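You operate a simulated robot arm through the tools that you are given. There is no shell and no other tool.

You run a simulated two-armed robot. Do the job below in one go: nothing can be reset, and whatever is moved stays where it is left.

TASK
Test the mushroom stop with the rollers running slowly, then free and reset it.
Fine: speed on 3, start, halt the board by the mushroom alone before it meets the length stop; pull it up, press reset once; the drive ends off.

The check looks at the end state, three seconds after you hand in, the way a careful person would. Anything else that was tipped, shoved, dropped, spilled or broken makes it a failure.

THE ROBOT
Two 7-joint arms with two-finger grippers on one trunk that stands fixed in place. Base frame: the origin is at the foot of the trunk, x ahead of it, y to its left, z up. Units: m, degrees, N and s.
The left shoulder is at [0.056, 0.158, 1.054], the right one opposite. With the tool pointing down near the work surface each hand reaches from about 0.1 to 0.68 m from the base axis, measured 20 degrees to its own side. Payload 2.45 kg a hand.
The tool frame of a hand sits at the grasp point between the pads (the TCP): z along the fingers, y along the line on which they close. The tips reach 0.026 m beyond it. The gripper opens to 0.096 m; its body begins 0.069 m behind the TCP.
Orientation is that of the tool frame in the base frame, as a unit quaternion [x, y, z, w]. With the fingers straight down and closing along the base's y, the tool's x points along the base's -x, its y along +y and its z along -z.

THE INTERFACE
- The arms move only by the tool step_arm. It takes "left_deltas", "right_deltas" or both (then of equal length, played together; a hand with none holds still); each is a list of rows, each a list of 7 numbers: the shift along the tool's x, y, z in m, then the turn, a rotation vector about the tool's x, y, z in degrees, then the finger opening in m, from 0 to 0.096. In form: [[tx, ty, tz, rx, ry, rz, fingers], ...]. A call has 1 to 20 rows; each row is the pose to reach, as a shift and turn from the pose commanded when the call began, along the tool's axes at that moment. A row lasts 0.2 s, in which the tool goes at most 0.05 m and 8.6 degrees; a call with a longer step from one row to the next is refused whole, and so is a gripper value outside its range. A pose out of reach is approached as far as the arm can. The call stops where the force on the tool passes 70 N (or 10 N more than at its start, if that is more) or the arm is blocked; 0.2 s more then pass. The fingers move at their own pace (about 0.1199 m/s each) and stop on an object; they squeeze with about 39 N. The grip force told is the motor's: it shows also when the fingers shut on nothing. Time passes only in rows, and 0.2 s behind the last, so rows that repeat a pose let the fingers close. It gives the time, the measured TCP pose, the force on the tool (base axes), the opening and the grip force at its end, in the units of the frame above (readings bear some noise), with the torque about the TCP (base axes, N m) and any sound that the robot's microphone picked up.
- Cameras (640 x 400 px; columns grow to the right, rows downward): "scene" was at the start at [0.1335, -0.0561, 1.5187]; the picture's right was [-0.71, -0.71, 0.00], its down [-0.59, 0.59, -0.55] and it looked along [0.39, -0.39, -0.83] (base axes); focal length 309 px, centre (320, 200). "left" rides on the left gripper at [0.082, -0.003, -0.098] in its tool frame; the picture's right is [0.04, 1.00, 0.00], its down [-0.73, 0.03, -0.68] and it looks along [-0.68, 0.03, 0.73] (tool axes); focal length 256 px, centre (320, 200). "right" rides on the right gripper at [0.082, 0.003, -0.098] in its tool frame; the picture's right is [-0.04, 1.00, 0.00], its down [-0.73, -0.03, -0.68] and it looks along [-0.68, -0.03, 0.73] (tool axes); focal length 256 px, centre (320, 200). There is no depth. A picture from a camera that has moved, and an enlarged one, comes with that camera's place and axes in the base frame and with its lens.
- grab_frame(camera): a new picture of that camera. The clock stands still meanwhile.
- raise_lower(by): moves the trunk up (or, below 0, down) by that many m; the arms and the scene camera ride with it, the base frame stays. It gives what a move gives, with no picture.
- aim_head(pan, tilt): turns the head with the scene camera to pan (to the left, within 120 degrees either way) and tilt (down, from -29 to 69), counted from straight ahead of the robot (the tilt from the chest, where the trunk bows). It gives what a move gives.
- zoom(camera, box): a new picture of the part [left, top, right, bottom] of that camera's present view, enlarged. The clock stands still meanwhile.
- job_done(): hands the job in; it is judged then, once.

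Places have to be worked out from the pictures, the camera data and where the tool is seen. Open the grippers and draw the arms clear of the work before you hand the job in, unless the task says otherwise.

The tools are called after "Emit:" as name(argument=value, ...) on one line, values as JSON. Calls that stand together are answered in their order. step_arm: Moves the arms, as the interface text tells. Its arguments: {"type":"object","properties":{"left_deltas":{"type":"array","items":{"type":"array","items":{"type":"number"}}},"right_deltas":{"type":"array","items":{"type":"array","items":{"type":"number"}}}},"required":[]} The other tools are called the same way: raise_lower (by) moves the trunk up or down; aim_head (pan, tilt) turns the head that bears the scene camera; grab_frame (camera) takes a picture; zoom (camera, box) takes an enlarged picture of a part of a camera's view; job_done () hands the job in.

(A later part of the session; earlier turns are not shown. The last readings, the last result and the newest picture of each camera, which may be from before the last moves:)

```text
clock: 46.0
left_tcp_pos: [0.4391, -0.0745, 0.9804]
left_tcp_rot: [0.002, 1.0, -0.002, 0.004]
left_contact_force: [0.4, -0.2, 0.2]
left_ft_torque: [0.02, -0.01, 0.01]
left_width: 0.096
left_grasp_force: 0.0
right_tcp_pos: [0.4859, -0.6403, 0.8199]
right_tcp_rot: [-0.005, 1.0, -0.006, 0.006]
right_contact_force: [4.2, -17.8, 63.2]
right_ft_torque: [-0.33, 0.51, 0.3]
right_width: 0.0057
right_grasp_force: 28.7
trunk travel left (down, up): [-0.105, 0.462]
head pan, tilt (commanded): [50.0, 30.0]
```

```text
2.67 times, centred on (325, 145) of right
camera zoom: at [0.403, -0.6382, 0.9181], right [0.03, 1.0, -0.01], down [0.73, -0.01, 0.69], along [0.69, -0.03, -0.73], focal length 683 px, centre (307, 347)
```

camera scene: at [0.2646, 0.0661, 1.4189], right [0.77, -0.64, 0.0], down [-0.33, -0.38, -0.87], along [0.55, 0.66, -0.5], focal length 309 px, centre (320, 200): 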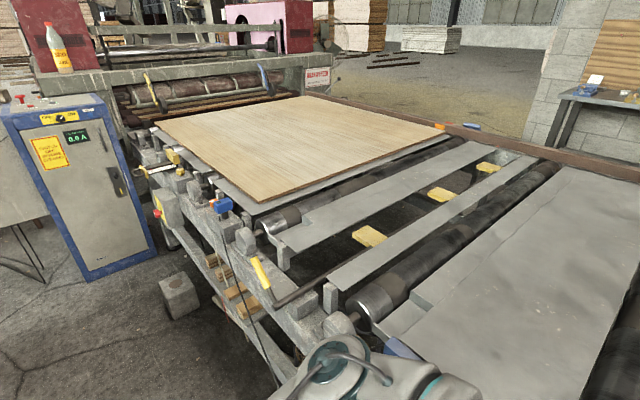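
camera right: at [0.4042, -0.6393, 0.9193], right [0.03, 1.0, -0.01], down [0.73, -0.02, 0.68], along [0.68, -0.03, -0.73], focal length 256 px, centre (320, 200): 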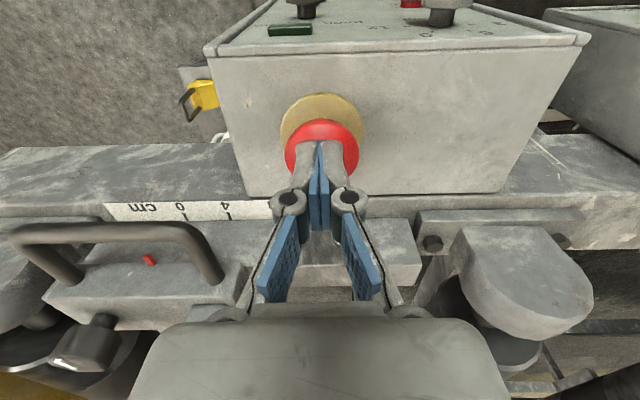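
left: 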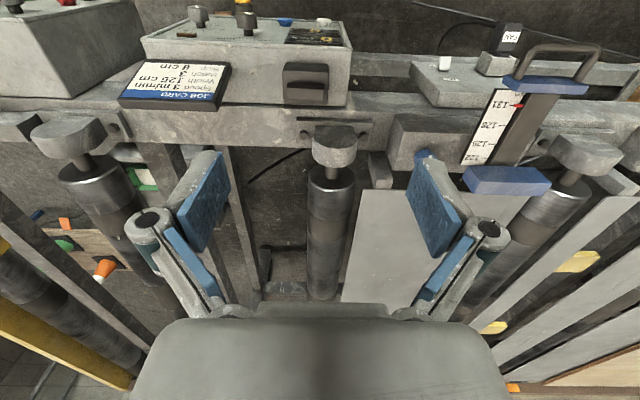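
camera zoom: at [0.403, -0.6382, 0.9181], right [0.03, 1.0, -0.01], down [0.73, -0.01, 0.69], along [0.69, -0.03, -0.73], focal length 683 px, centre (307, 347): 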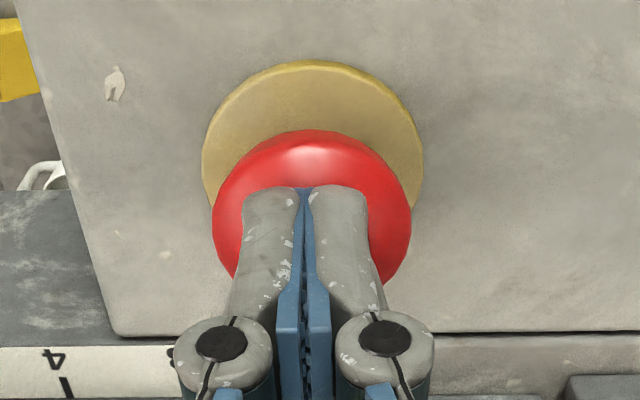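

It bottomed out at 63 N, so it's fully down. I lift off and open the fingers to look whether it stays latched.

Emit:
step_arm(right_deltas=[[0, 0, -0.03, 0, 0, 0, 0], [0, 0, -0.06, 0, 0, 0, 0], [0, 0, -0.068, 0, 0, 0, 0.075], [0, 0, -0.068, 0, 0, 0, 0.075]])

Emit:
grab_frame(camera="right")

Emit:
grab_frame(camera="scene")

```text
clock: 47.0
left_tcp_pos: [0.4428, -0.0802, 0.9765]
left_tcp_rot: [0.0, 1.0, 0.0, 0.002]
left_contact_force: [-0.3, -0.7, -0.1]
left_ft_torque: [0.01, 0.02, 0.01]
left_width: 0.0962
left_grasp_force: 0.1
right_tcp_pos: [0.4867, -0.6442, 0.8755]
right_tcp_rot: [-0.004, 1.0, 0.001, -0.004]
right_contact_force: [0.4, -0.8, -0.9]
right_ft_torque: [0.0, 0.02, -0.01]
right_width: 0.0749
right_grasp_force: 0.1
trunk travel left (down, up): [-0.105, 0.462]
head pan, tilt (commanded): [50.0, 30.0]
```

```text
taken
camera right: at [0.4055, -0.6437, 0.9748], right [0.03, 1.0, 0.0], down [0.74, -0.02, 0.67], along [0.67, -0.02, -0.74], focal length 256 px, centre (320, 200)
```

right: 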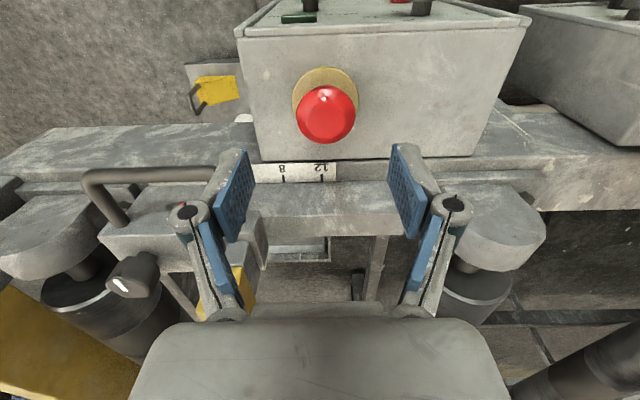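

```text
taken
camera scene: at [0.2673, 0.0647, 1.4177], right [0.77, -0.64, -0.01], down [-0.33, -0.38, -0.86], along [0.55, 0.66, -0.5], focal length 309 px, centre (320, 200)
```

scene: 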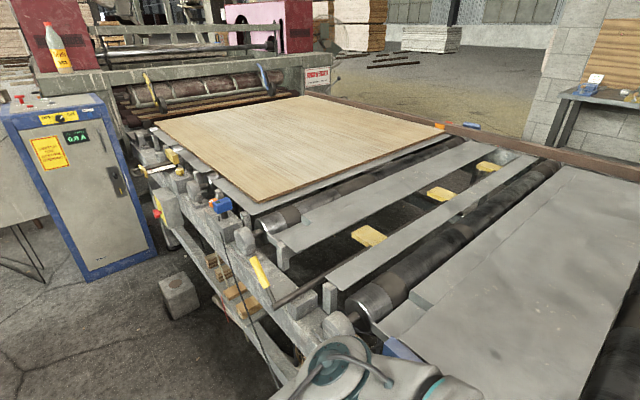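

The board stays still and the lamp is out. I zoom on the mushroom to judge its height for gripping.

Emit:
zoom(camera="right", box=[265, 55, 385, 155])

Emit:
aim_head(pan=-60, tilt=40)

Emit:
grab_frame(camera="scene")

Emit:
zoom(camera="scene", box=[290, 80, 410, 180])

```text
4.00 times, centred on (325, 105) of right
camera zoom: at [0.4055, -0.6437, 0.9748], right [0.03, 1.0, 0.0], down [0.74, -0.02, 0.67], along [0.67, -0.02, -0.74], focal length 1024 px, centre (300, 580)
```

zoom: 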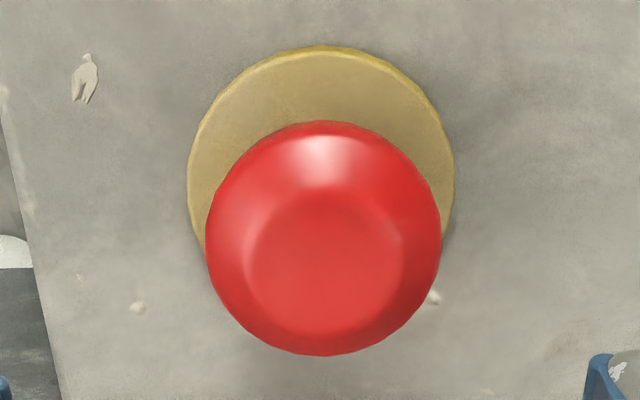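

```text
clock: 48.9
left_tcp_pos: [0.4432, -0.08, 0.9771]
left_tcp_rot: [0.0, 1.0, 0.001, 0.0]
left_contact_force: [0.2, 0.1, 0.2]
left_ft_torque: [0.03, -0.01, 0.03]
left_width: 0.0959
left_grasp_force: 0.1
right_tcp_pos: [0.4868, -0.6449, 0.8749]
right_tcp_rot: [-0.005, 1.0, 0.0, -0.004]
right_contact_force: [-0.3, -0.7, -0.1]
right_ft_torque: [0.0, 0.0, -0.03]
right_width: 0.0749
right_grasp_force: 0.0
trunk travel left (down, up): [-0.105, 0.462]
head pan, tilt (commanded): [-60.0, 40.0]
```

```text
taken
camera scene: at [0.2515, -0.0815, 1.402], right [-0.87, -0.5, 0.0], down [-0.33, 0.56, -0.76], along [0.38, -0.66, -0.65], focal length 309 px, centre (320, 200)
```

scene: 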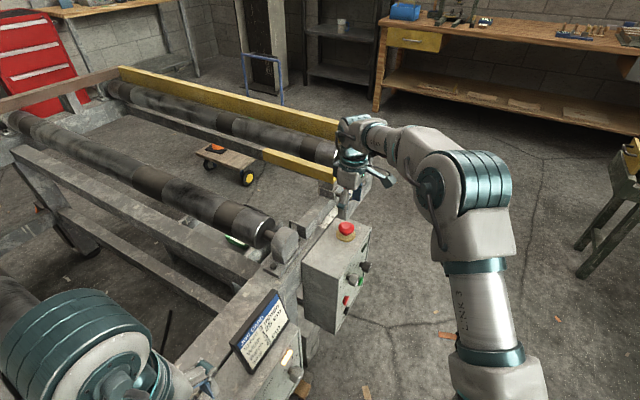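

```text
4.00 times, centred on (350, 130) of scene
camera zoom: at [0.2515, -0.0815, 1.402], right [-0.87, -0.5, 0.0], down [-0.33, 0.56, -0.76], along [0.38, -0.66, -0.65], focal length 1235 px, centre (200, 480)
```

zoom: 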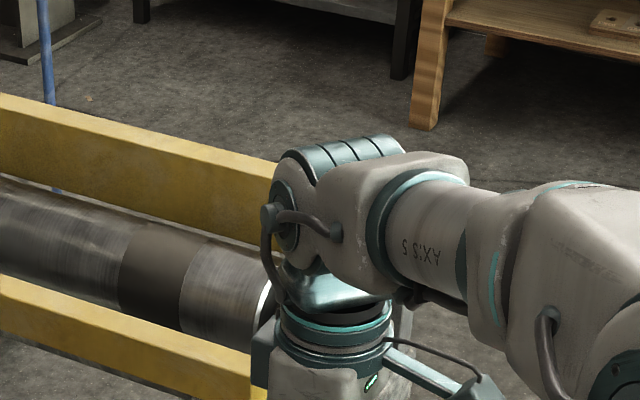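

The FAULT lamp on the second box seems lit now. I zoom on it and on the mushroom.

Emit:
zoom(camera="scene", box=[300, 200, 390, 280])

Emit:
zoom(camera="scene", box=[220, 280, 340, 400])

```text
5.00 times, centred on (345, 240) of scene
camera zoom: at [0.2515, -0.0815, 1.402], right [-0.87, -0.5, 0.0], down [-0.33, 0.56, -0.76], along [0.38, -0.66, -0.65], focal length 1544 px, centre (195, 0)
```

zoom: 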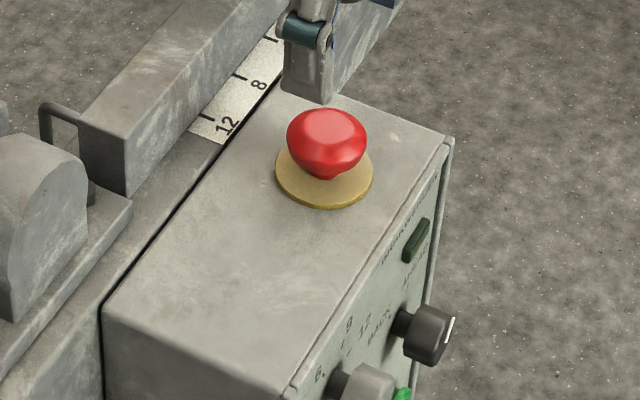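

```text
3.33 times, centred on (280, 340) of scene
camera zoom: at [0.2515, -0.0815, 1.402], right [-0.87, -0.5, 0.0], down [-0.33, 0.56, -0.76], along [0.38, -0.66, -0.65], focal length 1029 px, centre (453, -267)
```

zoom: 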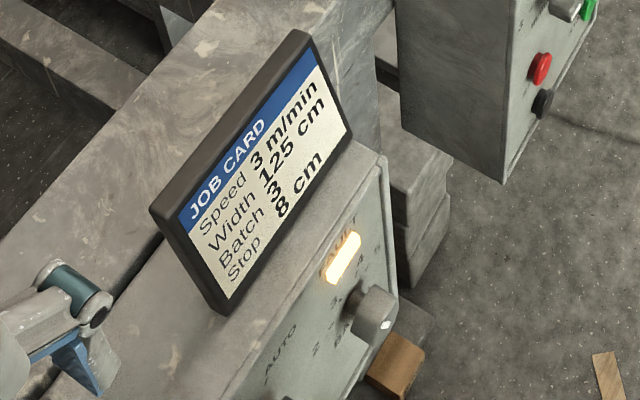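

FAULT is lit and the mushroom is latched down (cap's widest ring ≈ z 0.785). I lower the open gripper around the cap.

Emit:
step_arm(right_deltas=[[0, 0.001, 0.04, 0, 0, 0, 0.075], [0, 0.002, 0.075, 0, 0, 0, 0.075], [0, 0.002, 0.087, 0, 0, 0, 0.075], [0, 0.002, 0.087, 0, 0, 0, 0.075]])

Emit:
grab_frame(camera="right")

Emit:
zoom(camera="scene", box=[300, 190, 390, 270])

```text
clock: 49.9
left_tcp_pos: [0.4425, -0.0784, 0.9767]
left_tcp_rot: [0.0, 1.0, 0.0, 0.001]
left_contact_force: [0.2, 0.1, 0.0]
left_ft_torque: [0.0, -0.01, -0.04]
left_width: 0.0962
left_grasp_force: 0.1
right_tcp_pos: [0.4862, -0.639, 0.7899]
right_tcp_rot: [-0.004, 1.0, 0.0, -0.003]
right_contact_force: [0.1, -0.3, 0.2]
right_ft_torque: [-0.02, -0.03, 0.03]
right_width: 0.075
right_grasp_force: 0.1
trunk travel left (down, up): [-0.105, 0.462]
head pan, tilt (commanded): [-60.0, 40.0]
```

```text
taken
camera right: at [0.4054, -0.6374, 0.8887], right [0.03, 1.0, 0.0], down [0.74, -0.02, 0.67], along [0.67, -0.02, -0.74], focal length 256 px, centre (320, 200)
```

right: 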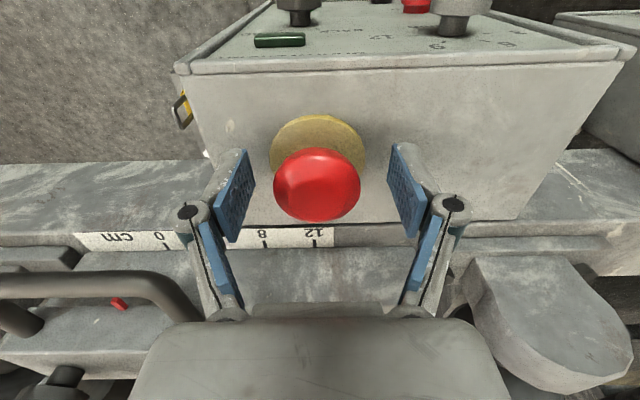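

```text
5.00 times, centred on (345, 230) of scene
camera zoom: at [0.2514, -0.0801, 1.4022], right [-0.87, -0.5, 0.0], down [-0.33, 0.56, -0.76], along [0.38, -0.66, -0.65], focal length 1544 px, centre (195, 50)
```

zoom: 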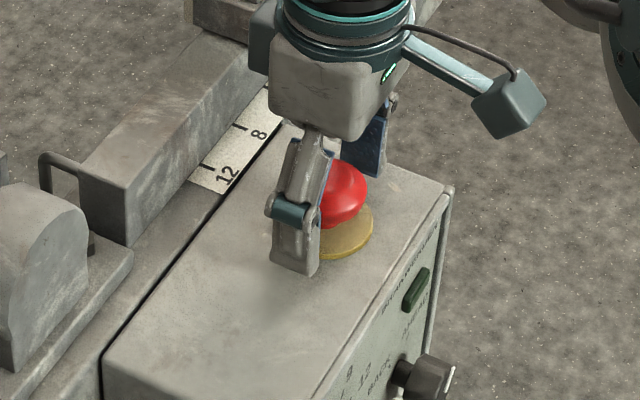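

The cap is centred between the pads. I close the gripper on it.

Emit:
step_arm(right_deltas=[[0, 0, 0, 0, 0, 0, 0.02], [0, 0, 0, 0, 0, 0, 0.02]])

Emit:
grab_frame(camera="right")

```text
clock: 50.5
left_tcp_pos: [0.4432, -0.0792, 0.977]
left_tcp_rot: [0.0, 1.0, 0.0, 0.001]
left_contact_force: [0.1, -0.4, -0.1]
left_ft_torque: [-0.02, 0.0, 0.02]
left_width: 0.0962
left_grasp_force: 0.0
right_tcp_pos: [0.4852, -0.6395, 0.7897]
right_tcp_rot: [-0.005, 1.0, -0.001, -0.001]
right_contact_force: [2.8, -11.2, 6.4]
right_ft_torque: [-0.21, 0.17, -0.06]
right_width: 0.0444
right_grasp_force: 44.8
trunk travel left (down, up): [-0.105, 0.462]
head pan, tilt (commanded): [-60.0, 40.0]
```

```text
taken
camera right: at [0.4052, -0.6389, 0.8892], right [0.03, 1.0, 0.0], down [0.74, -0.02, 0.68], along [0.68, -0.02, -0.74], focal length 256 px, centre (320, 200)
```

right: 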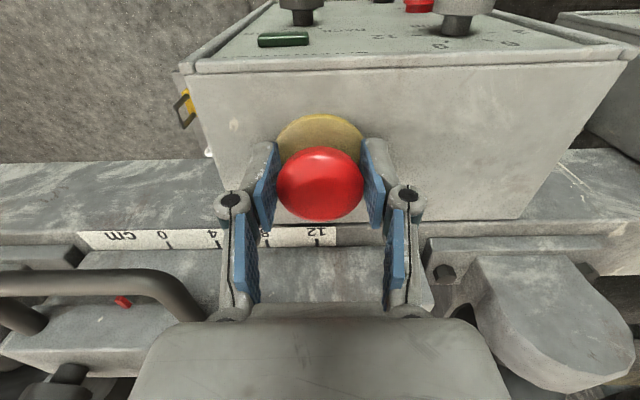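

The cap is held (0.044 m). I pull straight up in small steps.

Emit:
step_arm(right_deltas=[[0, 0, -0.004, 0, 0, 0, 0.02], [0, 0, -0.008, 0, 0, 0, 0.02], [0, 0, -0.012, 0, 0, 0, 0.02]])

Emit:
grab_frame(camera="right")

```text
clock: 51.3
left_tcp_pos: [0.4432, -0.0792, 0.9758]
left_tcp_rot: [0.0, 1.0, 0.0, 0.0]
left_contact_force: [-0.1, -0.2, -0.8]
left_ft_torque: [0.0, 0.0, 0.01]
left_width: 0.0959
left_grasp_force: 0.0
right_tcp_pos: [0.4863, -0.6402, 0.8005]
right_tcp_rot: [-0.004, 1.0, 0.001, -0.004]
right_contact_force: [4.1, -12.2, 0.8]
right_ft_torque: [0.16, 0.92, -0.06]
right_width: 0.0445
right_grasp_force: 44.8
trunk travel left (down, up): [-0.105, 0.462]
head pan, tilt (commanded): [-60.0, 40.0]
```

```text
taken
camera right: at [0.4055, -0.6391, 0.8996], right [0.03, 1.0, 0.0], down [0.74, -0.02, 0.67], along [0.67, -0.02, -0.74], focal length 256 px, centre (320, 200)
```

right: 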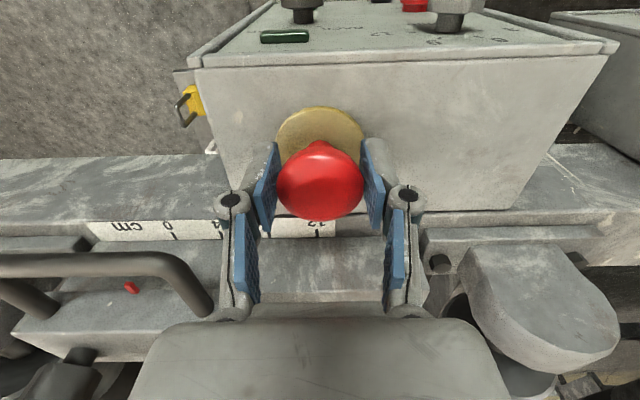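

The cap rose 11 mm with the hand and the stem shows again. I pull a few mm more to feel for its upper end.

Emit:
step_arm(right_deltas=[[0, 0, -0.003, 0, 0, 0, 0.02], [0, 0, -0.005, 0, 0, 0, 0.02]])

Emit:
zoom(camera="right", box=[230, 80, 410, 230])

```text
clock: 51.9
left_tcp_pos: [0.4425, -0.0803, 0.9756]
left_tcp_rot: [0.0, 1.0, 0.002, 0.0]
left_contact_force: [0.8, -0.7, -0.4]
left_ft_torque: [-0.01, 0.01, -0.04]
left_width: 0.0957
left_grasp_force: 0.1
right_tcp_pos: [0.4875, -0.6399, 0.8025]
right_tcp_rot: [-0.003, 1.0, 0.004, -0.004]
right_contact_force: [-0.3, -4.9, -16.7]
right_ft_torque: [-0.38, -0.98, -0.01]
right_width: 0.0443
right_grasp_force: 44.5
trunk travel left (down, up): [-0.105, 0.462]
head pan, tilt (commanded): [-60.0, 40.0]
```

```text
2.67 times, centred on (320, 155) of right
camera zoom: at [0.4058, -0.6395, 0.902], right [0.03, 1.0, 0.0], down [0.74, -0.03, 0.67], along [0.67, -0.02, -0.74], focal length 683 px, centre (320, 320)
```

zoom: 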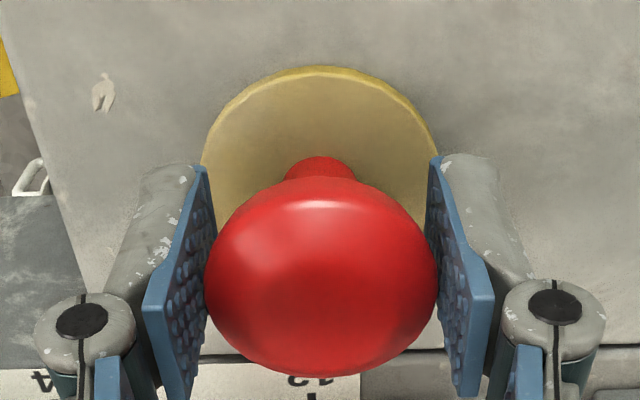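

It resists now (≈17 N), so the mushroom is fully up. I open the fingers and rise straight up clear of it.

Emit:
step_arm(right_deltas=[[0, 0, 0.003, 0, 0, 0, 0.02], [0, 0, 0.003, 0, 0, 0, 0.08], [0, 0, 0.003, 0, 0, 0, 0.08], [0, 0, -0.04, 0, 0, 0, 0.08], [0, 0, -0.085, 0, 0, 0, 0.08]])

Emit:
grab_frame(camera="right")

Emit:
grab_frame(camera="scene")

Emit:
zoom(camera="scene", box=[270, 200, 390, 400])

```text
clock: 53.1
left_tcp_pos: [0.4417, -0.0762, 0.9785]
left_tcp_rot: [0.0, 1.0, -0.001, 0.001]
left_contact_force: [0.4, -0.3, 0.6]
left_ft_torque: [-0.03, 0.0, 0.02]
left_width: 0.096
left_grasp_force: 0.0
right_tcp_pos: [0.4853, -0.6374, 0.8929]
right_tcp_rot: [-0.005, 1.0, -0.001, -0.003]
right_contact_force: [-0.1, 0.0, -0.2]
right_ft_torque: [-0.02, -0.02, -0.01]
right_width: 0.0802
right_grasp_force: 0.0
trunk travel left (down, up): [-0.105, 0.462]
head pan, tilt (commanded): [-60.0, 40.0]
```

```text
taken
camera right: at [0.4036, -0.6359, 0.9921], right [0.03, 1.0, 0.0], down [0.74, -0.02, 0.68], along [0.67, -0.02, -0.74], focal length 256 px, centre (320, 200)
```

right: 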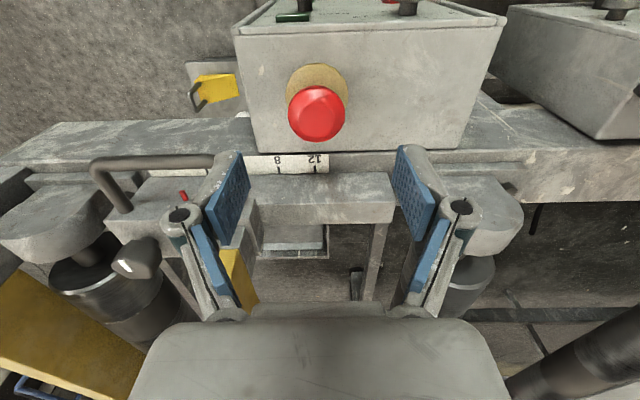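

```text
taken
camera scene: at [0.2502, -0.0779, 1.4026], right [-0.87, -0.5, 0.0], down [-0.33, 0.56, -0.76], along [0.38, -0.66, -0.65], focal length 309 px, centre (320, 200)
```

scene: 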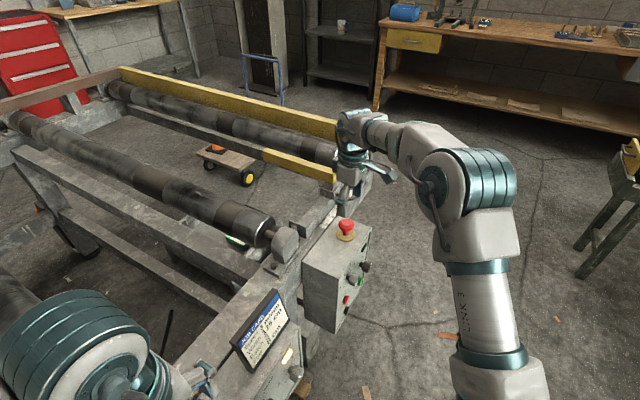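

```text
2.00 times, centred on (330, 300) of scene
camera zoom: at [0.2502, -0.0779, 1.4026], right [-0.87, -0.5, 0.0], down [-0.33, 0.56, -0.76], along [0.38, -0.66, -0.65], focal length 617 px, centre (300, 0)
```

zoom: 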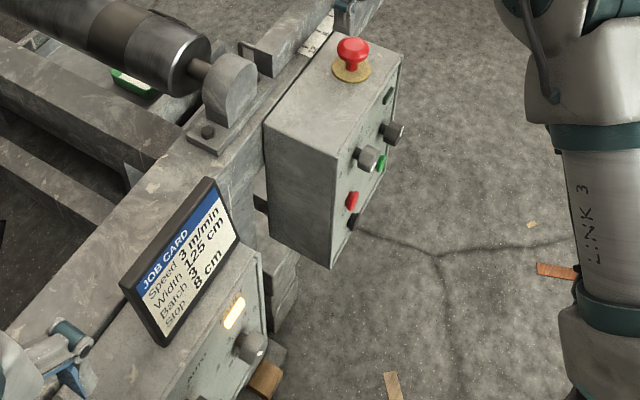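

The mushroom is up and the drive stays off; FAULT is still lit and needs the RESET. I park the right hand back and up, then look down at the second box's panel.

Emit:
step_arm(right_deltas=[[0.04, 0.005, -0.01, 0, 0, 0, 0.08], [0.08, 0.01, -0.02, 0, 0, 0, 0.08], [0.12, 0.02, -0.03, 0, 0, 0, 0.04], [0.155, 0.037, -0.037, 0, 0, 0, 0.0]])

Emit:
aim_head(pan=-15, tilt=68)

Emit:
grab_frame(camera="scene")

Emit:
grab_frame(camera="left")

```text
clock: 54.1
left_tcp_pos: [0.4414, -0.0783, 0.9777]
left_tcp_rot: [0.0, 1.0, -0.001, 0.001]
left_contact_force: [0.6, -0.6, 0.3]
left_ft_torque: [-0.01, -0.01, -0.01]
left_width: 0.0958
left_grasp_force: 0.0
right_tcp_pos: [0.3313, -0.5966, 0.9285]
right_tcp_rot: [-0.005, 1.0, -0.001, -0.002]
right_contact_force: [-0.9, -0.4, 0.1]
right_ft_torque: [0.01, -0.01, -0.01]
right_width: 0.0
right_grasp_force: 28.9
trunk travel left (down, up): [-0.105, 0.462]
head pan, tilt (commanded): [-60.0, 40.0]
```

```text
clock: 55.2
left_tcp_pos: [0.4429, -0.0783, 0.9762]
left_tcp_rot: [0.001, 1.0, 0.0, 0.001]
left_contact_force: [0.3, -0.8, -0.1]
left_ft_torque: [-0.05, 0.0, 0.02]
left_width: 0.0958
left_grasp_force: 0.1
right_tcp_pos: [0.3319, -0.5997, 0.9273]
right_tcp_rot: [-0.004, 1.0, 0.001, -0.003]
right_contact_force: [0.0, -0.3, -0.8]
right_ft_torque: [-0.03, 0.02, -0.03]
right_width: 0.0
right_grasp_force: 29.0
trunk travel left (down, up): [-0.105, 0.462]
head pan, tilt (commanded): [-15.0, 68.0]
```

```text
taken
camera scene: at [0.2625, -0.0205, 1.3672], right [-0.26, -0.97, 0.0], down [-0.9, 0.24, -0.37], along [0.36, -0.09, -0.93], focal length 309 px, centre (320, 200)
```

scene: 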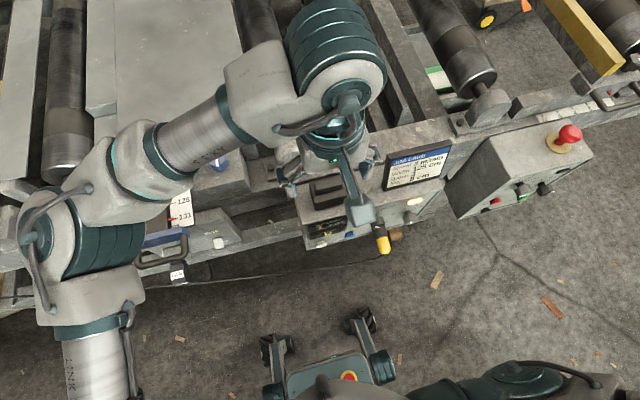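

```text
taken
camera left: at [0.3616, -0.0817, 1.0742], right [-0.04, 1.0, 0.0], down [0.73, 0.03, 0.68], along [0.68, 0.03, -0.73], focal length 256 px, centre (320, 200)
```

left: 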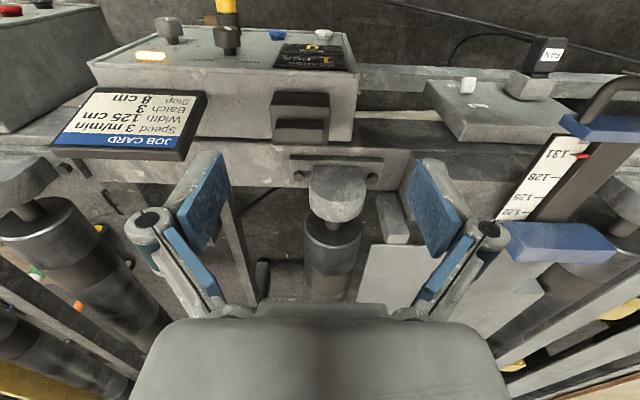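

From several views I triangulate RESET's face at about [0.454, -0.150, 0.571], with the yellow sensor plug ~9 cm to its right. I bring the right hand down to a viewing pose to see this panel and the plug's cable squarely.

Emit:
step_arm(right_deltas=[[0, 0.03, 0.031, 0, -5.6, 0, 0], [0, 0.06, 0.062, 0, -11.2, 0, 0], [0, 0.09, 0.093, 0, -16.9, 0, 0], [0, 0.12, 0.124, 0, -22.5, 0, 0], [0, 0.15, 0.155, 0, -28.1, 0, 0], [0, 0.18, 0.186, 0, -33.8, 0, 0], [0, 0.21, 0.217, 0, -39.4, 0, 0], [0, 0.24, 0.247, 0, -45, 0, 0]])

Emit:
grab_frame(camera="right")

Emit:
grab_frame(camera="scene")

```text
clock: 57.0
left_tcp_pos: [0.4427, -0.0825, 0.976]
left_tcp_rot: [-0.001, 1.0, 0.001, -0.001]
left_contact_force: [0.0, -0.2, 0.0]
left_ft_torque: [0.02, 0.0, 0.02]
left_width: 0.0961
left_grasp_force: 0.0
right_tcp_pos: [0.3627, -0.4205, 0.6423]
right_tcp_rot: [-0.003, 0.925, 0.003, 0.381]
right_contact_force: [-0.2, 0.5, 0.4]
right_ft_torque: [0.01, 0.04, 0.04]
right_width: 0.0
right_grasp_force: 28.6
right hand out of reach, approached as far as the arm can: row 5, 6, 7, 8
trunk travel left (down, up): [-0.105, 0.462]
head pan, tilt (commanded): [-15.0, 68.0]
```

```text
taken
camera right: at [0.2357, -0.4202, 0.655], right [0.02, 1.0, 0.03], down [0.04, -0.03, 1.0], along [1.0, -0.02, -0.05], focal length 256 px, centre (320, 200)
```

right: 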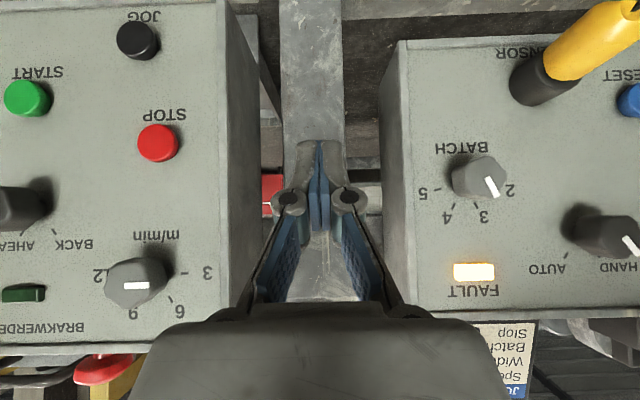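

```text
taken
camera scene: at [0.264, -0.0244, 1.3666], right [-0.26, -0.97, 0.0], down [-0.9, 0.24, -0.37], along [0.36, -0.09, -0.93], focal length 309 px, centre (320, 200)
```

scene: 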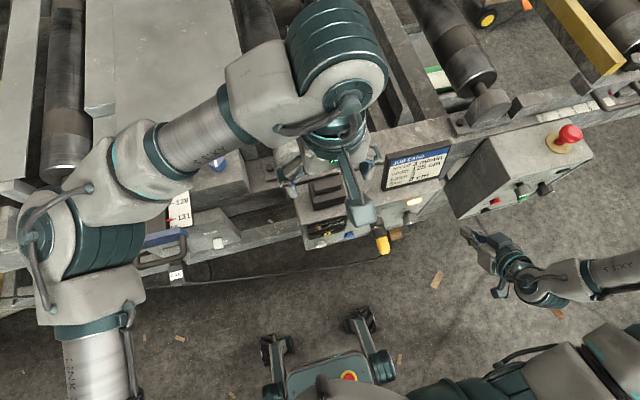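

The right arm is too folded with the trunk this low. I raise the trunk back up 0.12 m, which gives it room, then re-approach.

Emit:
raise_lower(by=0.12)

Emit:
grab_frame(camera="right")

Emit:
grab_frame(camera="scene")

```text
clock: 58.5
left_tcp_pos: [0.4439, -0.0778, 1.0964]
left_tcp_rot: [0.0, 1.0, 0.0, 0.0]
left_contact_force: [-0.4, 0.3, 0.8]
left_ft_torque: [0.0, 0.04, 0.0]
left_width: 0.0961
left_grasp_force: 0.2
right_tcp_pos: [0.359, -0.4144, 0.7658]
right_tcp_rot: [-0.005, 0.925, 0.003, 0.38]
right_contact_force: [0.6, -0.3, 0.1]
right_ft_torque: [0.0, -0.01, 0.03]
right_width: 0.0
right_grasp_force: 28.4
trunk travel left (down, up): [-0.225, 0.342]
head pan, tilt (commanded): [-15.0, 68.0]
```

```text
taken
camera right: at [0.2326, -0.4131, 0.7798], right [0.02, 1.0, 0.03], down [0.05, -0.03, 1.0], along [1.0, -0.02, -0.05], focal length 256 px, centre (320, 200)
```

right: 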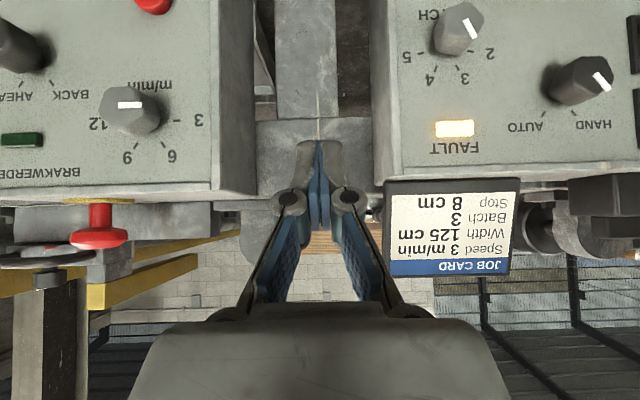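

```text
taken
camera scene: at [0.1387, -0.0196, 1.5053], right [-0.26, -0.97, 0.0], down [-0.9, 0.24, -0.37], along [0.36, -0.09, -0.93], focal length 309 px, centre (320, 200)
```

scene: 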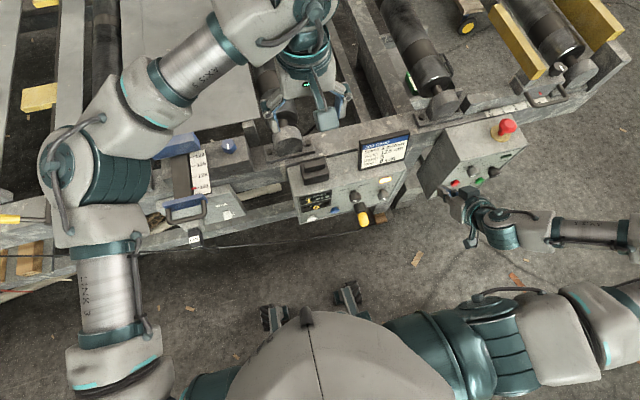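

From here the scene camera sees the second panel better. I zoom on it and on the plug's cable.

Emit:
zoom(camera="scene", box=[270, 130, 420, 260])

Emit:
zoom(camera="scene", box=[160, 170, 420, 290])

```text
3.08 times, centred on (345, 195) of scene
camera zoom: at [0.1387, -0.0196, 1.5053], right [-0.26, -0.97, 0.0], down [-0.9, 0.24, -0.37], along [0.36, -0.09, -0.93], focal length 950 px, centre (243, 215)
```

zoom: 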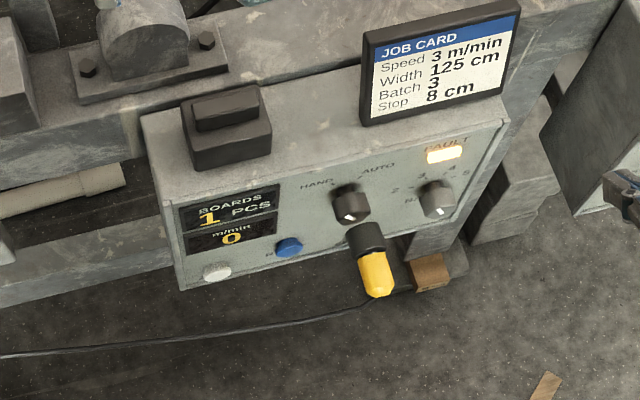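

```text
2.46 times, centred on (290, 230) of scene
camera zoom: at [0.1387, -0.0196, 1.5053], right [-0.26, -0.97, 0.0], down [-0.9, 0.24, -0.37], along [0.36, -0.09, -0.93], focal length 760 px, centre (394, 126)
```

zoom: 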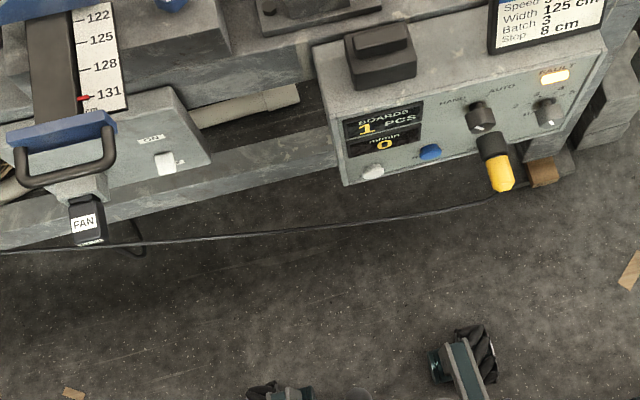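

RESET agrees with [0.453, -0.148, 0.571]; the cable runs lower (z≲0.5) and stays clear of a hand coming from above. I move the closed right hand in front of RESET, still well off and above the plug.

Emit:
step_arm(right_deltas=[[0.0091, 0.0423, 0.0066, 0, 0, 0, 0], [0.0182, 0.0847, 0.0132, 0, 0, 0, 0], [0.0273, 0.127, 0.0198, 0, 0, 0, 0], [0.0364, 0.1693, 0.0263, 0, 0, 0, 0], [0.0455, 0.2117, 0.0329, 0, 0, 0, 0], [0.0546, 0.254, 0.0395, 0, 0, 0, 0]])

Emit:
grab_frame(camera="right")

Emit:
grab_frame(camera="scene")

```text
clock: 59.9
left_tcp_pos: [0.4413, -0.0771, 1.0987]
left_tcp_rot: [0.0, 1.0, -0.002, 0.002]
left_contact_force: [-0.1, -0.1, 0.1]
left_ft_torque: [-0.02, -0.01, 0.01]
left_width: 0.096
left_grasp_force: 0.0
right_tcp_pos: [0.3457, -0.1573, 0.702]
right_tcp_rot: [-0.004, 0.925, -0.001, 0.38]
right_contact_force: [-0.1, 0.1, 0.2]
right_ft_torque: [0.0, 0.02, -0.03]
right_width: 0.0
right_grasp_force: 28.8
right hand out of reach, approached as far as the arm can: row 1, 2, 3, 4, 5
trunk travel left (down, up): [-0.225, 0.342]
head pan, tilt (commanded): [-15.0, 68.0]
```

```text
taken
camera right: at [0.2183, -0.1563, 0.7149], right [0.02, 1.0, 0.02], down [0.04, -0.03, 1.0], along [1.0, -0.02, -0.04], focal length 256 px, centre (320, 200)
```

right: 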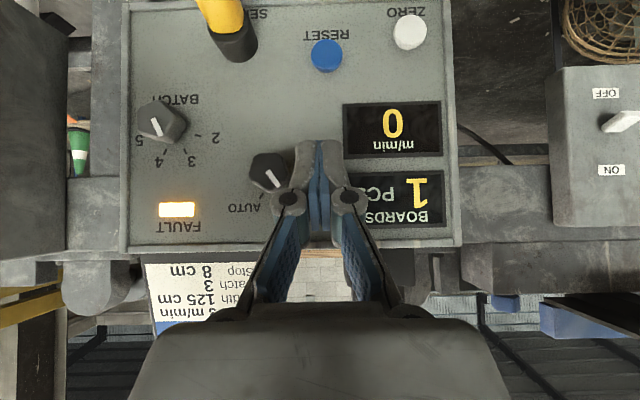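

```text
taken
camera scene: at [0.1356, -0.0152, 1.5059], right [-0.26, -0.97, 0.0], down [-0.9, 0.24, -0.37], along [0.36, -0.1, -0.93], focal length 309 px, centre (320, 200)
```

scene: 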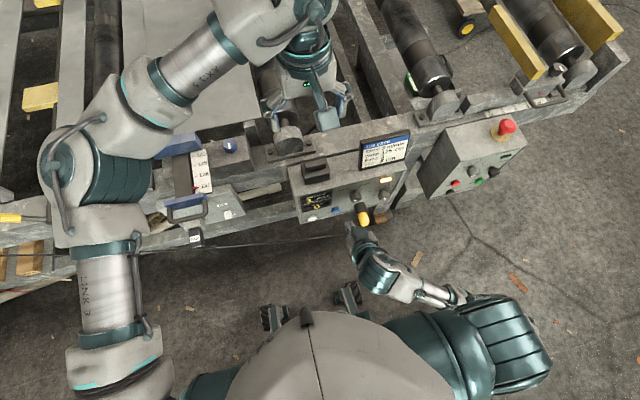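

RESET is dead ahead at [0.453, -0.1505, 0.5705]. I lower to its height, pitching slightly more forward, stopping about 3 cm short.

Emit:
step_arm(right_deltas=[[0.0127, 0.0016, 0.0303, 0, -2.5, 0, 0], [0.0254, 0.0032, 0.0607, 0, -5, 0, 0], [0.038, 0.0047, 0.091, 0, -7.5, 0, 0], [0.0507, 0.0063, 0.1214, 0, -10, 0, 0]])

Emit:
grab_frame(camera="right")

Emit:
zoom(camera="scene", box=[270, 130, 420, 260])

```text
clock: 60.9
left_tcp_pos: [0.442, -0.0763, 1.0964]
left_tcp_rot: [0.0, 1.0, -0.001, 0.001]
left_contact_force: [0.0, 0.1, 0.6]
left_ft_torque: [-0.01, -0.03, 0.0]
left_width: 0.0962
left_grasp_force: 0.1
right_tcp_pos: [0.3947, -0.1495, 0.5778]
right_tcp_rot: [-0.004, 0.888, 0.002, 0.459]
right_contact_force: [0.6, 0.0, -0.1]
right_ft_torque: [0.02, 0.02, -0.01]
right_width: 0.0
right_grasp_force: 28.2
trunk travel left (down, up): [-0.225, 0.342]
head pan, tilt (commanded): [-15.0, 68.0]
```

```text
taken
camera right: at [0.2682, -0.1493, 0.5681], right [0.01, 1.0, 0.03], down [-0.13, -0.03, 0.99], along [0.99, -0.02, 0.13], focal length 256 px, centre (320, 200)
```

right: 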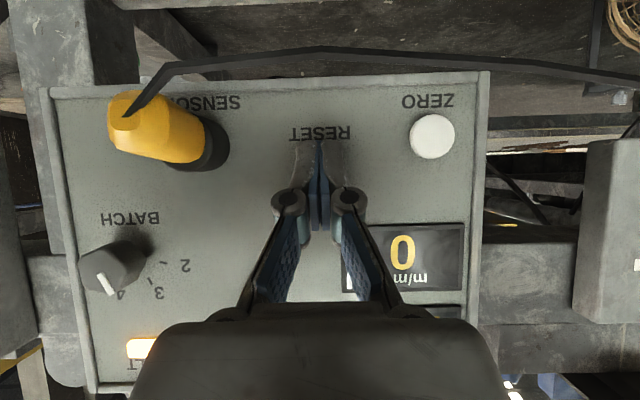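

```text
3.08 times, centred on (345, 195) of scene
camera zoom: at [0.138, -0.016, 1.5055], right [-0.26, -0.97, 0.0], down [-0.9, 0.24, -0.37], along [0.36, -0.1, -0.93], focal length 950 px, centre (243, 215)
```

zoom: 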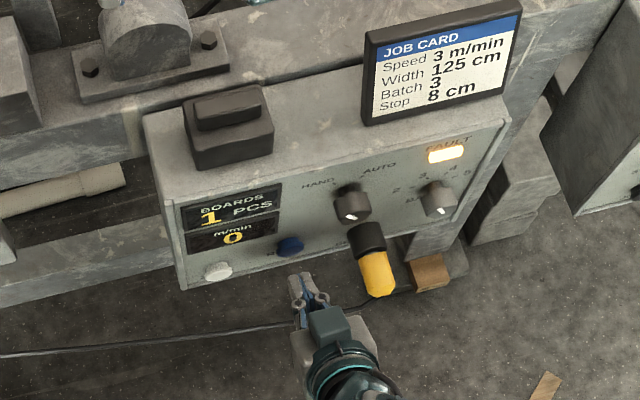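

Fingertips are aligned with RESET and 3 cm short, cable ~4 cm below. I press it once, with a single smooth stroke, and draw back.

Emit:
step_arm(right_deltas=[[-0.0104, -0.0005, 0.0147, 0, 0, 0, 0], [-0.0162, -0.001, 0.0228, 0, 0, 0, 0], [-0.0197, -0.001, 0.0277, 0, 0, 0, 0], [-0.0225, -0.001, 0.0318, 0, 0, 0, 0], [-0.0225, -0.001, 0.0318, 0, 0, 0, 0], [0, -0.001, 0, 0, 0, 0, 0]])

Emit:
grab_frame(camera="right")

Emit:
zoom(camera="scene", box=[270, 130, 420, 260])

```text
clock: 62.3
left_tcp_pos: [0.4425, -0.0782, 1.0969]
left_tcp_rot: [-0.001, 1.0, 0.0, 0.001]
left_contact_force: [-0.5, 0.0, -0.5]
left_ft_torque: [-0.03, -0.02, -0.02]
left_width: 0.0959
left_grasp_force: 0.1
right_tcp_pos: [0.3974, -0.1533, 0.5801]
right_tcp_rot: [-0.005, 0.887, 0.002, 0.461]
right_contact_force: [0.2, 0.1, -0.3]
right_ft_torque: [0.01, 0.01, -0.02]
right_width: 0.0
right_grasp_force: 28.4
trunk travel left (down, up): [-0.225, 0.342]
head pan, tilt (commanded): [-15.0, 68.0]
heard: click
```

```text
taken
camera right: at [0.2687, -0.1525, 0.5698], right [0.01, 1.0, 0.03], down [-0.13, -0.03, 0.99], along [0.99, -0.02, 0.13], focal length 256 px, centre (320, 200)
```

right: 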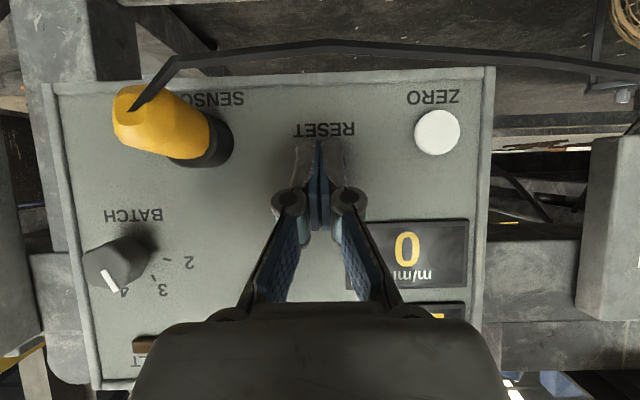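

```text
3.08 times, centred on (345, 195) of scene
camera zoom: at [0.1374, -0.0174, 1.5057], right [-0.26, -0.97, 0.0], down [-0.9, 0.24, -0.37], along [0.36, -0.1, -0.93], focal length 950 px, centre (243, 215)
```

zoom: 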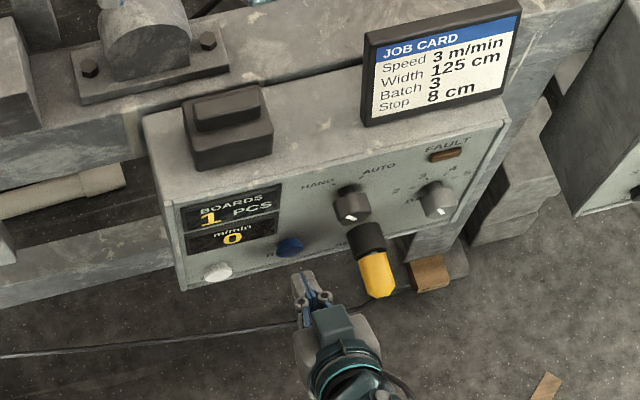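

A click was heard, FAULT is out and the drive reads 0. I withdraw the right hand back along the way it came.

Emit:
step_arm(right_deltas=[[-0.0175, -0.001, -0.0282, 0, 2.5, 0, 0], [-0.035, -0.002, -0.0564, 0, 5, 0, 0], [-0.0524, -0.003, -0.0845, 0, 7.5, 0, 0], [-0.0699, -0.004, -0.1127, 0, 10, 0, 0]])

Emit:
step_arm(right_deltas=[[-0.0091, -0.0423, -0.0066, 0, 0, 0, 0], [-0.0182, -0.0847, -0.0132, 0, 0, 0, 0], [-0.0273, -0.127, -0.0198, 0, 0, 0, 0], [-0.0364, -0.1693, -0.0263, 0, 0, 0, 0], [-0.0455, -0.2117, -0.0329, 0, 0, 0, 0], [-0.0546, -0.254, -0.0395, 0, 0, 0, 0]])

Emit:
grab_frame(camera="right")

Emit:
grab_frame(camera="scene")

```text
clock: 63.3
left_tcp_pos: [0.4421, -0.0805, 1.0962]
left_tcp_rot: [-0.001, 1.0, -0.001, 0.001]
left_contact_force: [-0.5, 1.1, -0.1]
left_ft_torque: [-0.03, 0.01, 0.01]
left_width: 0.096
left_grasp_force: 0.0
right_tcp_pos: [0.3442, -0.1603, 0.7004]
right_tcp_rot: [-0.005, 0.925, 0.002, 0.379]
right_contact_force: [-0.4, 0.3, -0.5]
right_ft_torque: [0.03, 0.0, -0.01]
right_width: 0.0
right_grasp_force: 28.3
trunk travel left (down, up): [-0.225, 0.342]
head pan, tilt (commanded): [-15.0, 68.0]
```

```text
clock: 64.7
left_tcp_pos: [0.4442, -0.0794, 1.0955]
left_tcp_rot: [0.0, 1.0, -0.001, 0.001]
left_contact_force: [0.0, 0.9, 0.5]
left_ft_torque: [0.04, 0.01, 0.01]
left_width: 0.0963
left_grasp_force: 0.1
right_tcp_pos: [0.3547, -0.4178, 0.7651]
right_tcp_rot: [-0.004, 0.925, 0.003, 0.38]
right_contact_force: [-0.5, 0.0, 0.4]
right_ft_torque: [0.02, -0.02, 0.03]
right_width: 0.0003
right_grasp_force: 28.6
right hand out of reach, approached as far as the arm can: row 1, 2, 3, 4, 5
trunk travel left (down, up): [-0.225, 0.342]
head pan, tilt (commanded): [-15.0, 68.0]
```

```text
taken
camera right: at [0.2284, -0.4173, 0.7782], right [0.02, 1.0, 0.03], down [0.04, -0.03, 1.0], along [1.0, -0.02, -0.05], focal length 256 px, centre (320, 200)
```

right: 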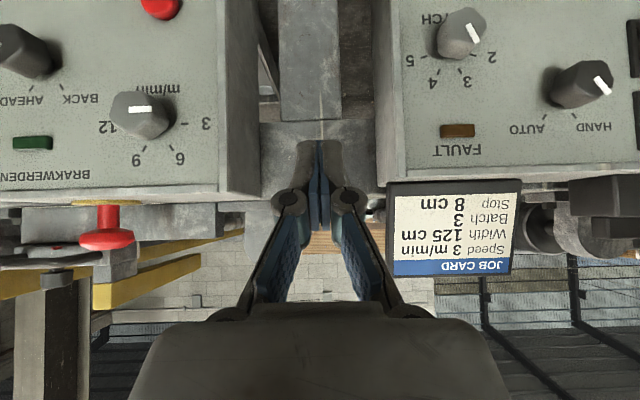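

```text
taken
camera scene: at [0.1375, -0.0212, 1.5055], right [-0.26, -0.97, 0.0], down [-0.9, 0.24, -0.37], along [0.36, -0.09, -0.93], focal length 309 px, centre (320, 200)
```

scene: 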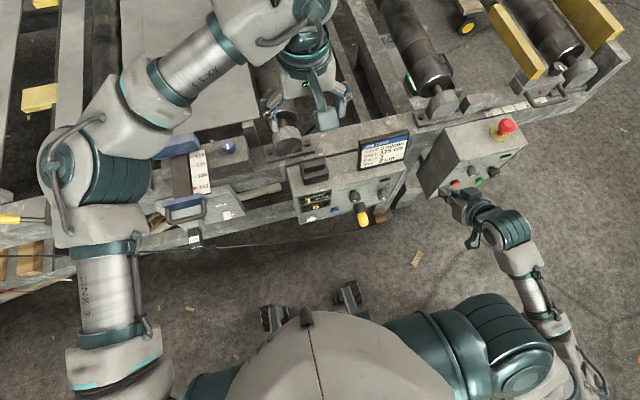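

All settings look right: speed on 3, AHEAD, mushroom up, FAULT off. I raise the right hand to its starting pose and open the gripper.

Emit:
step_arm(right_deltas=[[-0.0246, -0.0012, -0.0346, 0, 5.6, 0, 0], [-0.0491, -0.0025, -0.0692, 0, 11.2, 0, 0], [-0.0737, -0.0037, -0.1038, 0, 16.9, 0, 0], [-0.0982, -0.005, -0.1385, 0, 22.5, 0, 0.02], [-0.1228, -0.0062, -0.1731, 0, 28.1, 0, 0.05], [-0.1473, -0.0075, -0.2077, 0, 33.8, 0, 0.08], [-0.1719, -0.0087, -0.2423, 0, 39.4, 0, 0.096], [-0.1964, -0.01, -0.2769, 0, 45, 0, 0.096]])

Emit:
aim_head(pan=-50, tilt=50)

Emit:
grab_frame(camera="scene")

Emit:
grab_frame(camera="right")

```text
clock: 66.5
left_tcp_pos: [0.4417, -0.0746, 1.0981]
left_tcp_rot: [0.0, 1.0, -0.002, 0.002]
left_contact_force: [-0.3, -0.7, 0.0]
left_ft_torque: [0.06, -0.03, -0.02]
left_width: 0.0961
left_grasp_force: 0.0
right_tcp_pos: [0.2996, -0.4185, 1.1072]
right_tcp_rot: [-0.005, 1.0, 0.0, -0.002]
right_contact_force: [-0.5, -0.9, 1.0]
right_ft_torque: [0.11, -0.06, 0.01]
right_width: 0.096
right_grasp_force: 0.1
right hand out of reach, approached as far as the arm can: row 2, 7
trunk travel left (down, up): [-0.225, 0.342]
head pan, tilt (commanded): [-15.0, 68.0]
```

```text
clock: 67.5
left_tcp_pos: [0.4436, -0.0776, 1.0957]
left_tcp_rot: [0.0, 1.0, -0.001, 0.0]
left_contact_force: [0.1, 0.5, 0.2]
left_ft_torque: [0.01, 0.03, -0.01]
left_width: 0.0961
left_grasp_force: 0.1
right_tcp_pos: [0.3016, -0.4192, 1.104]
right_tcp_rot: [-0.006, 1.0, -0.001, -0.004]
right_contact_force: [-0.2, -0.7, -0.7]
right_ft_torque: [0.02, 0.01, 0.0]
right_width: 0.0959
right_grasp_force: 0.1
trunk travel left (down, up): [-0.225, 0.342]
head pan, tilt (commanded): [-50.0, 50.0]
```

```text
taken
camera scene: at [0.1334, -0.0622, 1.5265], right [-0.77, -0.64, 0.0], down [-0.5, 0.59, -0.64], along [0.41, -0.49, -0.77], focal length 309 px, centre (320, 200)
```

scene: 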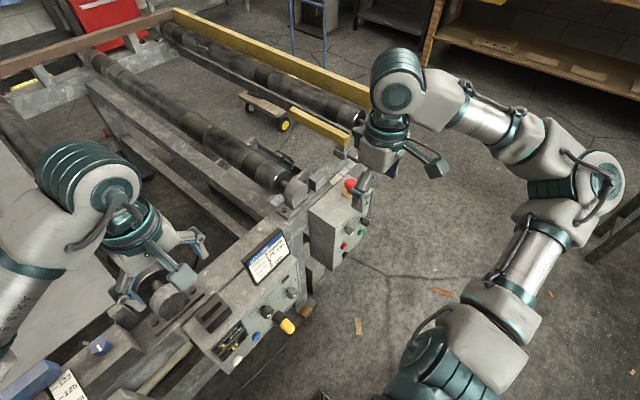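

```text
taken
camera right: at [0.2208, -0.4186, 1.2036], right [0.03, 1.0, 0.0], down [0.74, -0.02, 0.67], along [0.67, -0.02, -0.74], focal length 256 px, centre (320, 200)
```

right: 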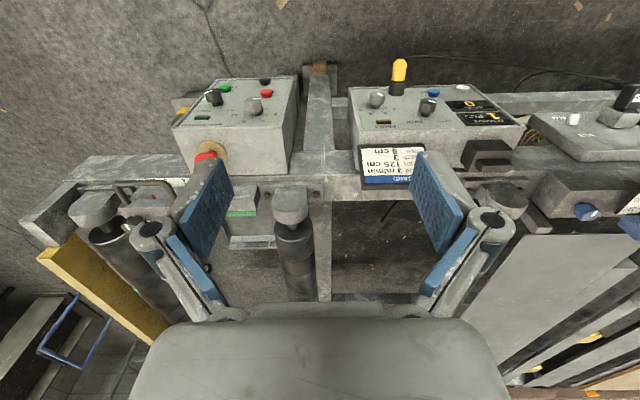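

Both hands are clear and open. A last check of the knob, mushroom, lamps and board before handing in.

Emit:
zoom(camera="right", box=[160, 65, 320, 190])

Emit:
zoom(camera="right", box=[340, 45, 540, 190])

Emit:
aim_head(pan=50, tilt=30)

Emit:
grab_frame(camera="scene")

```text
3.20 times, centred on (240, 128) of right
camera zoom: at [0.2208, -0.4186, 1.2036], right [0.03, 1.0, 0.0], down [0.74, -0.02, 0.67], along [0.67, -0.02, -0.74], focal length 819 px, centre (576, 432)
```

zoom: 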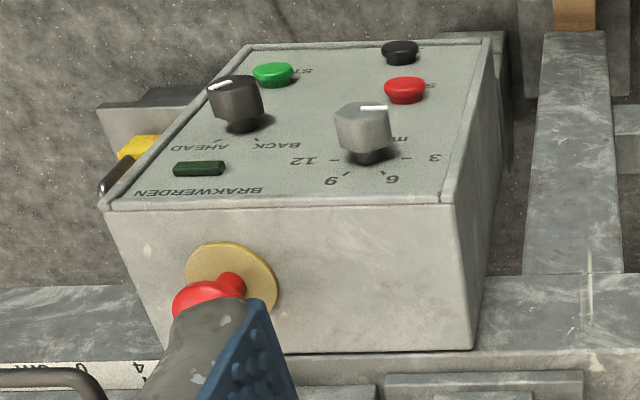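

```text
2.76 times, centred on (440, 118) of right
camera zoom: at [0.2208, -0.4186, 1.2036], right [0.03, 1.0, 0.0], down [0.74, -0.02, 0.67], along [0.67, -0.02, -0.74], focal length 706 px, centre (-11, 428)
```

zoom: 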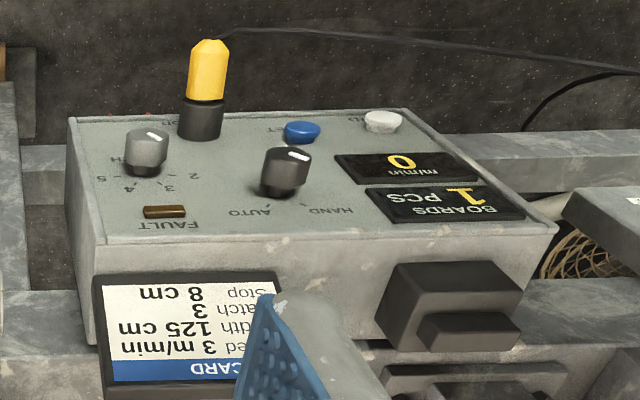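

```text
clock: 69.3
left_tcp_pos: [0.4433, -0.0771, 1.0962]
left_tcp_rot: [0.0, 1.0, 0.0, 0.001]
left_contact_force: [-0.4, 0.5, -0.6]
left_ft_torque: [0.0, 0.0, 0.0]
left_width: 0.0961
left_grasp_force: 0.0
right_tcp_pos: [0.3003, -0.4217, 1.1038]
right_tcp_rot: [-0.006, 1.0, 0.0, -0.004]
right_contact_force: [0.4, -0.5, -0.5]
right_ft_torque: [-0.03, 0.04, -0.01]
right_width: 0.0959
right_grasp_force: 0.2
trunk travel left (down, up): [-0.225, 0.342]
head pan, tilt (commanded): [50.0, 30.0]
```

```text
taken
camera scene: at [0.1417, 0.0629, 1.5564], right [0.77, -0.64, 0.0], down [-0.33, -0.38, -0.87], along [0.56, 0.66, -0.5], focal length 309 px, centre (320, 200)
```

scene: 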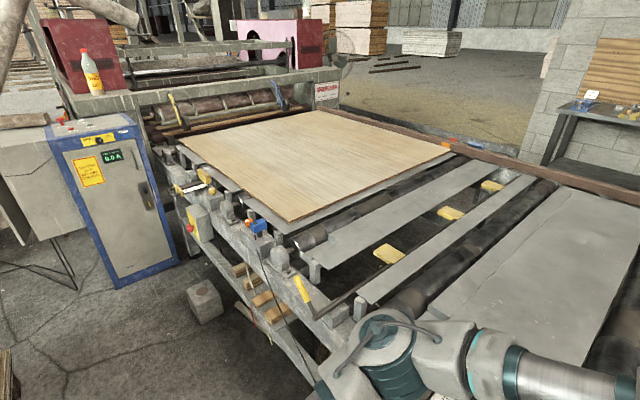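

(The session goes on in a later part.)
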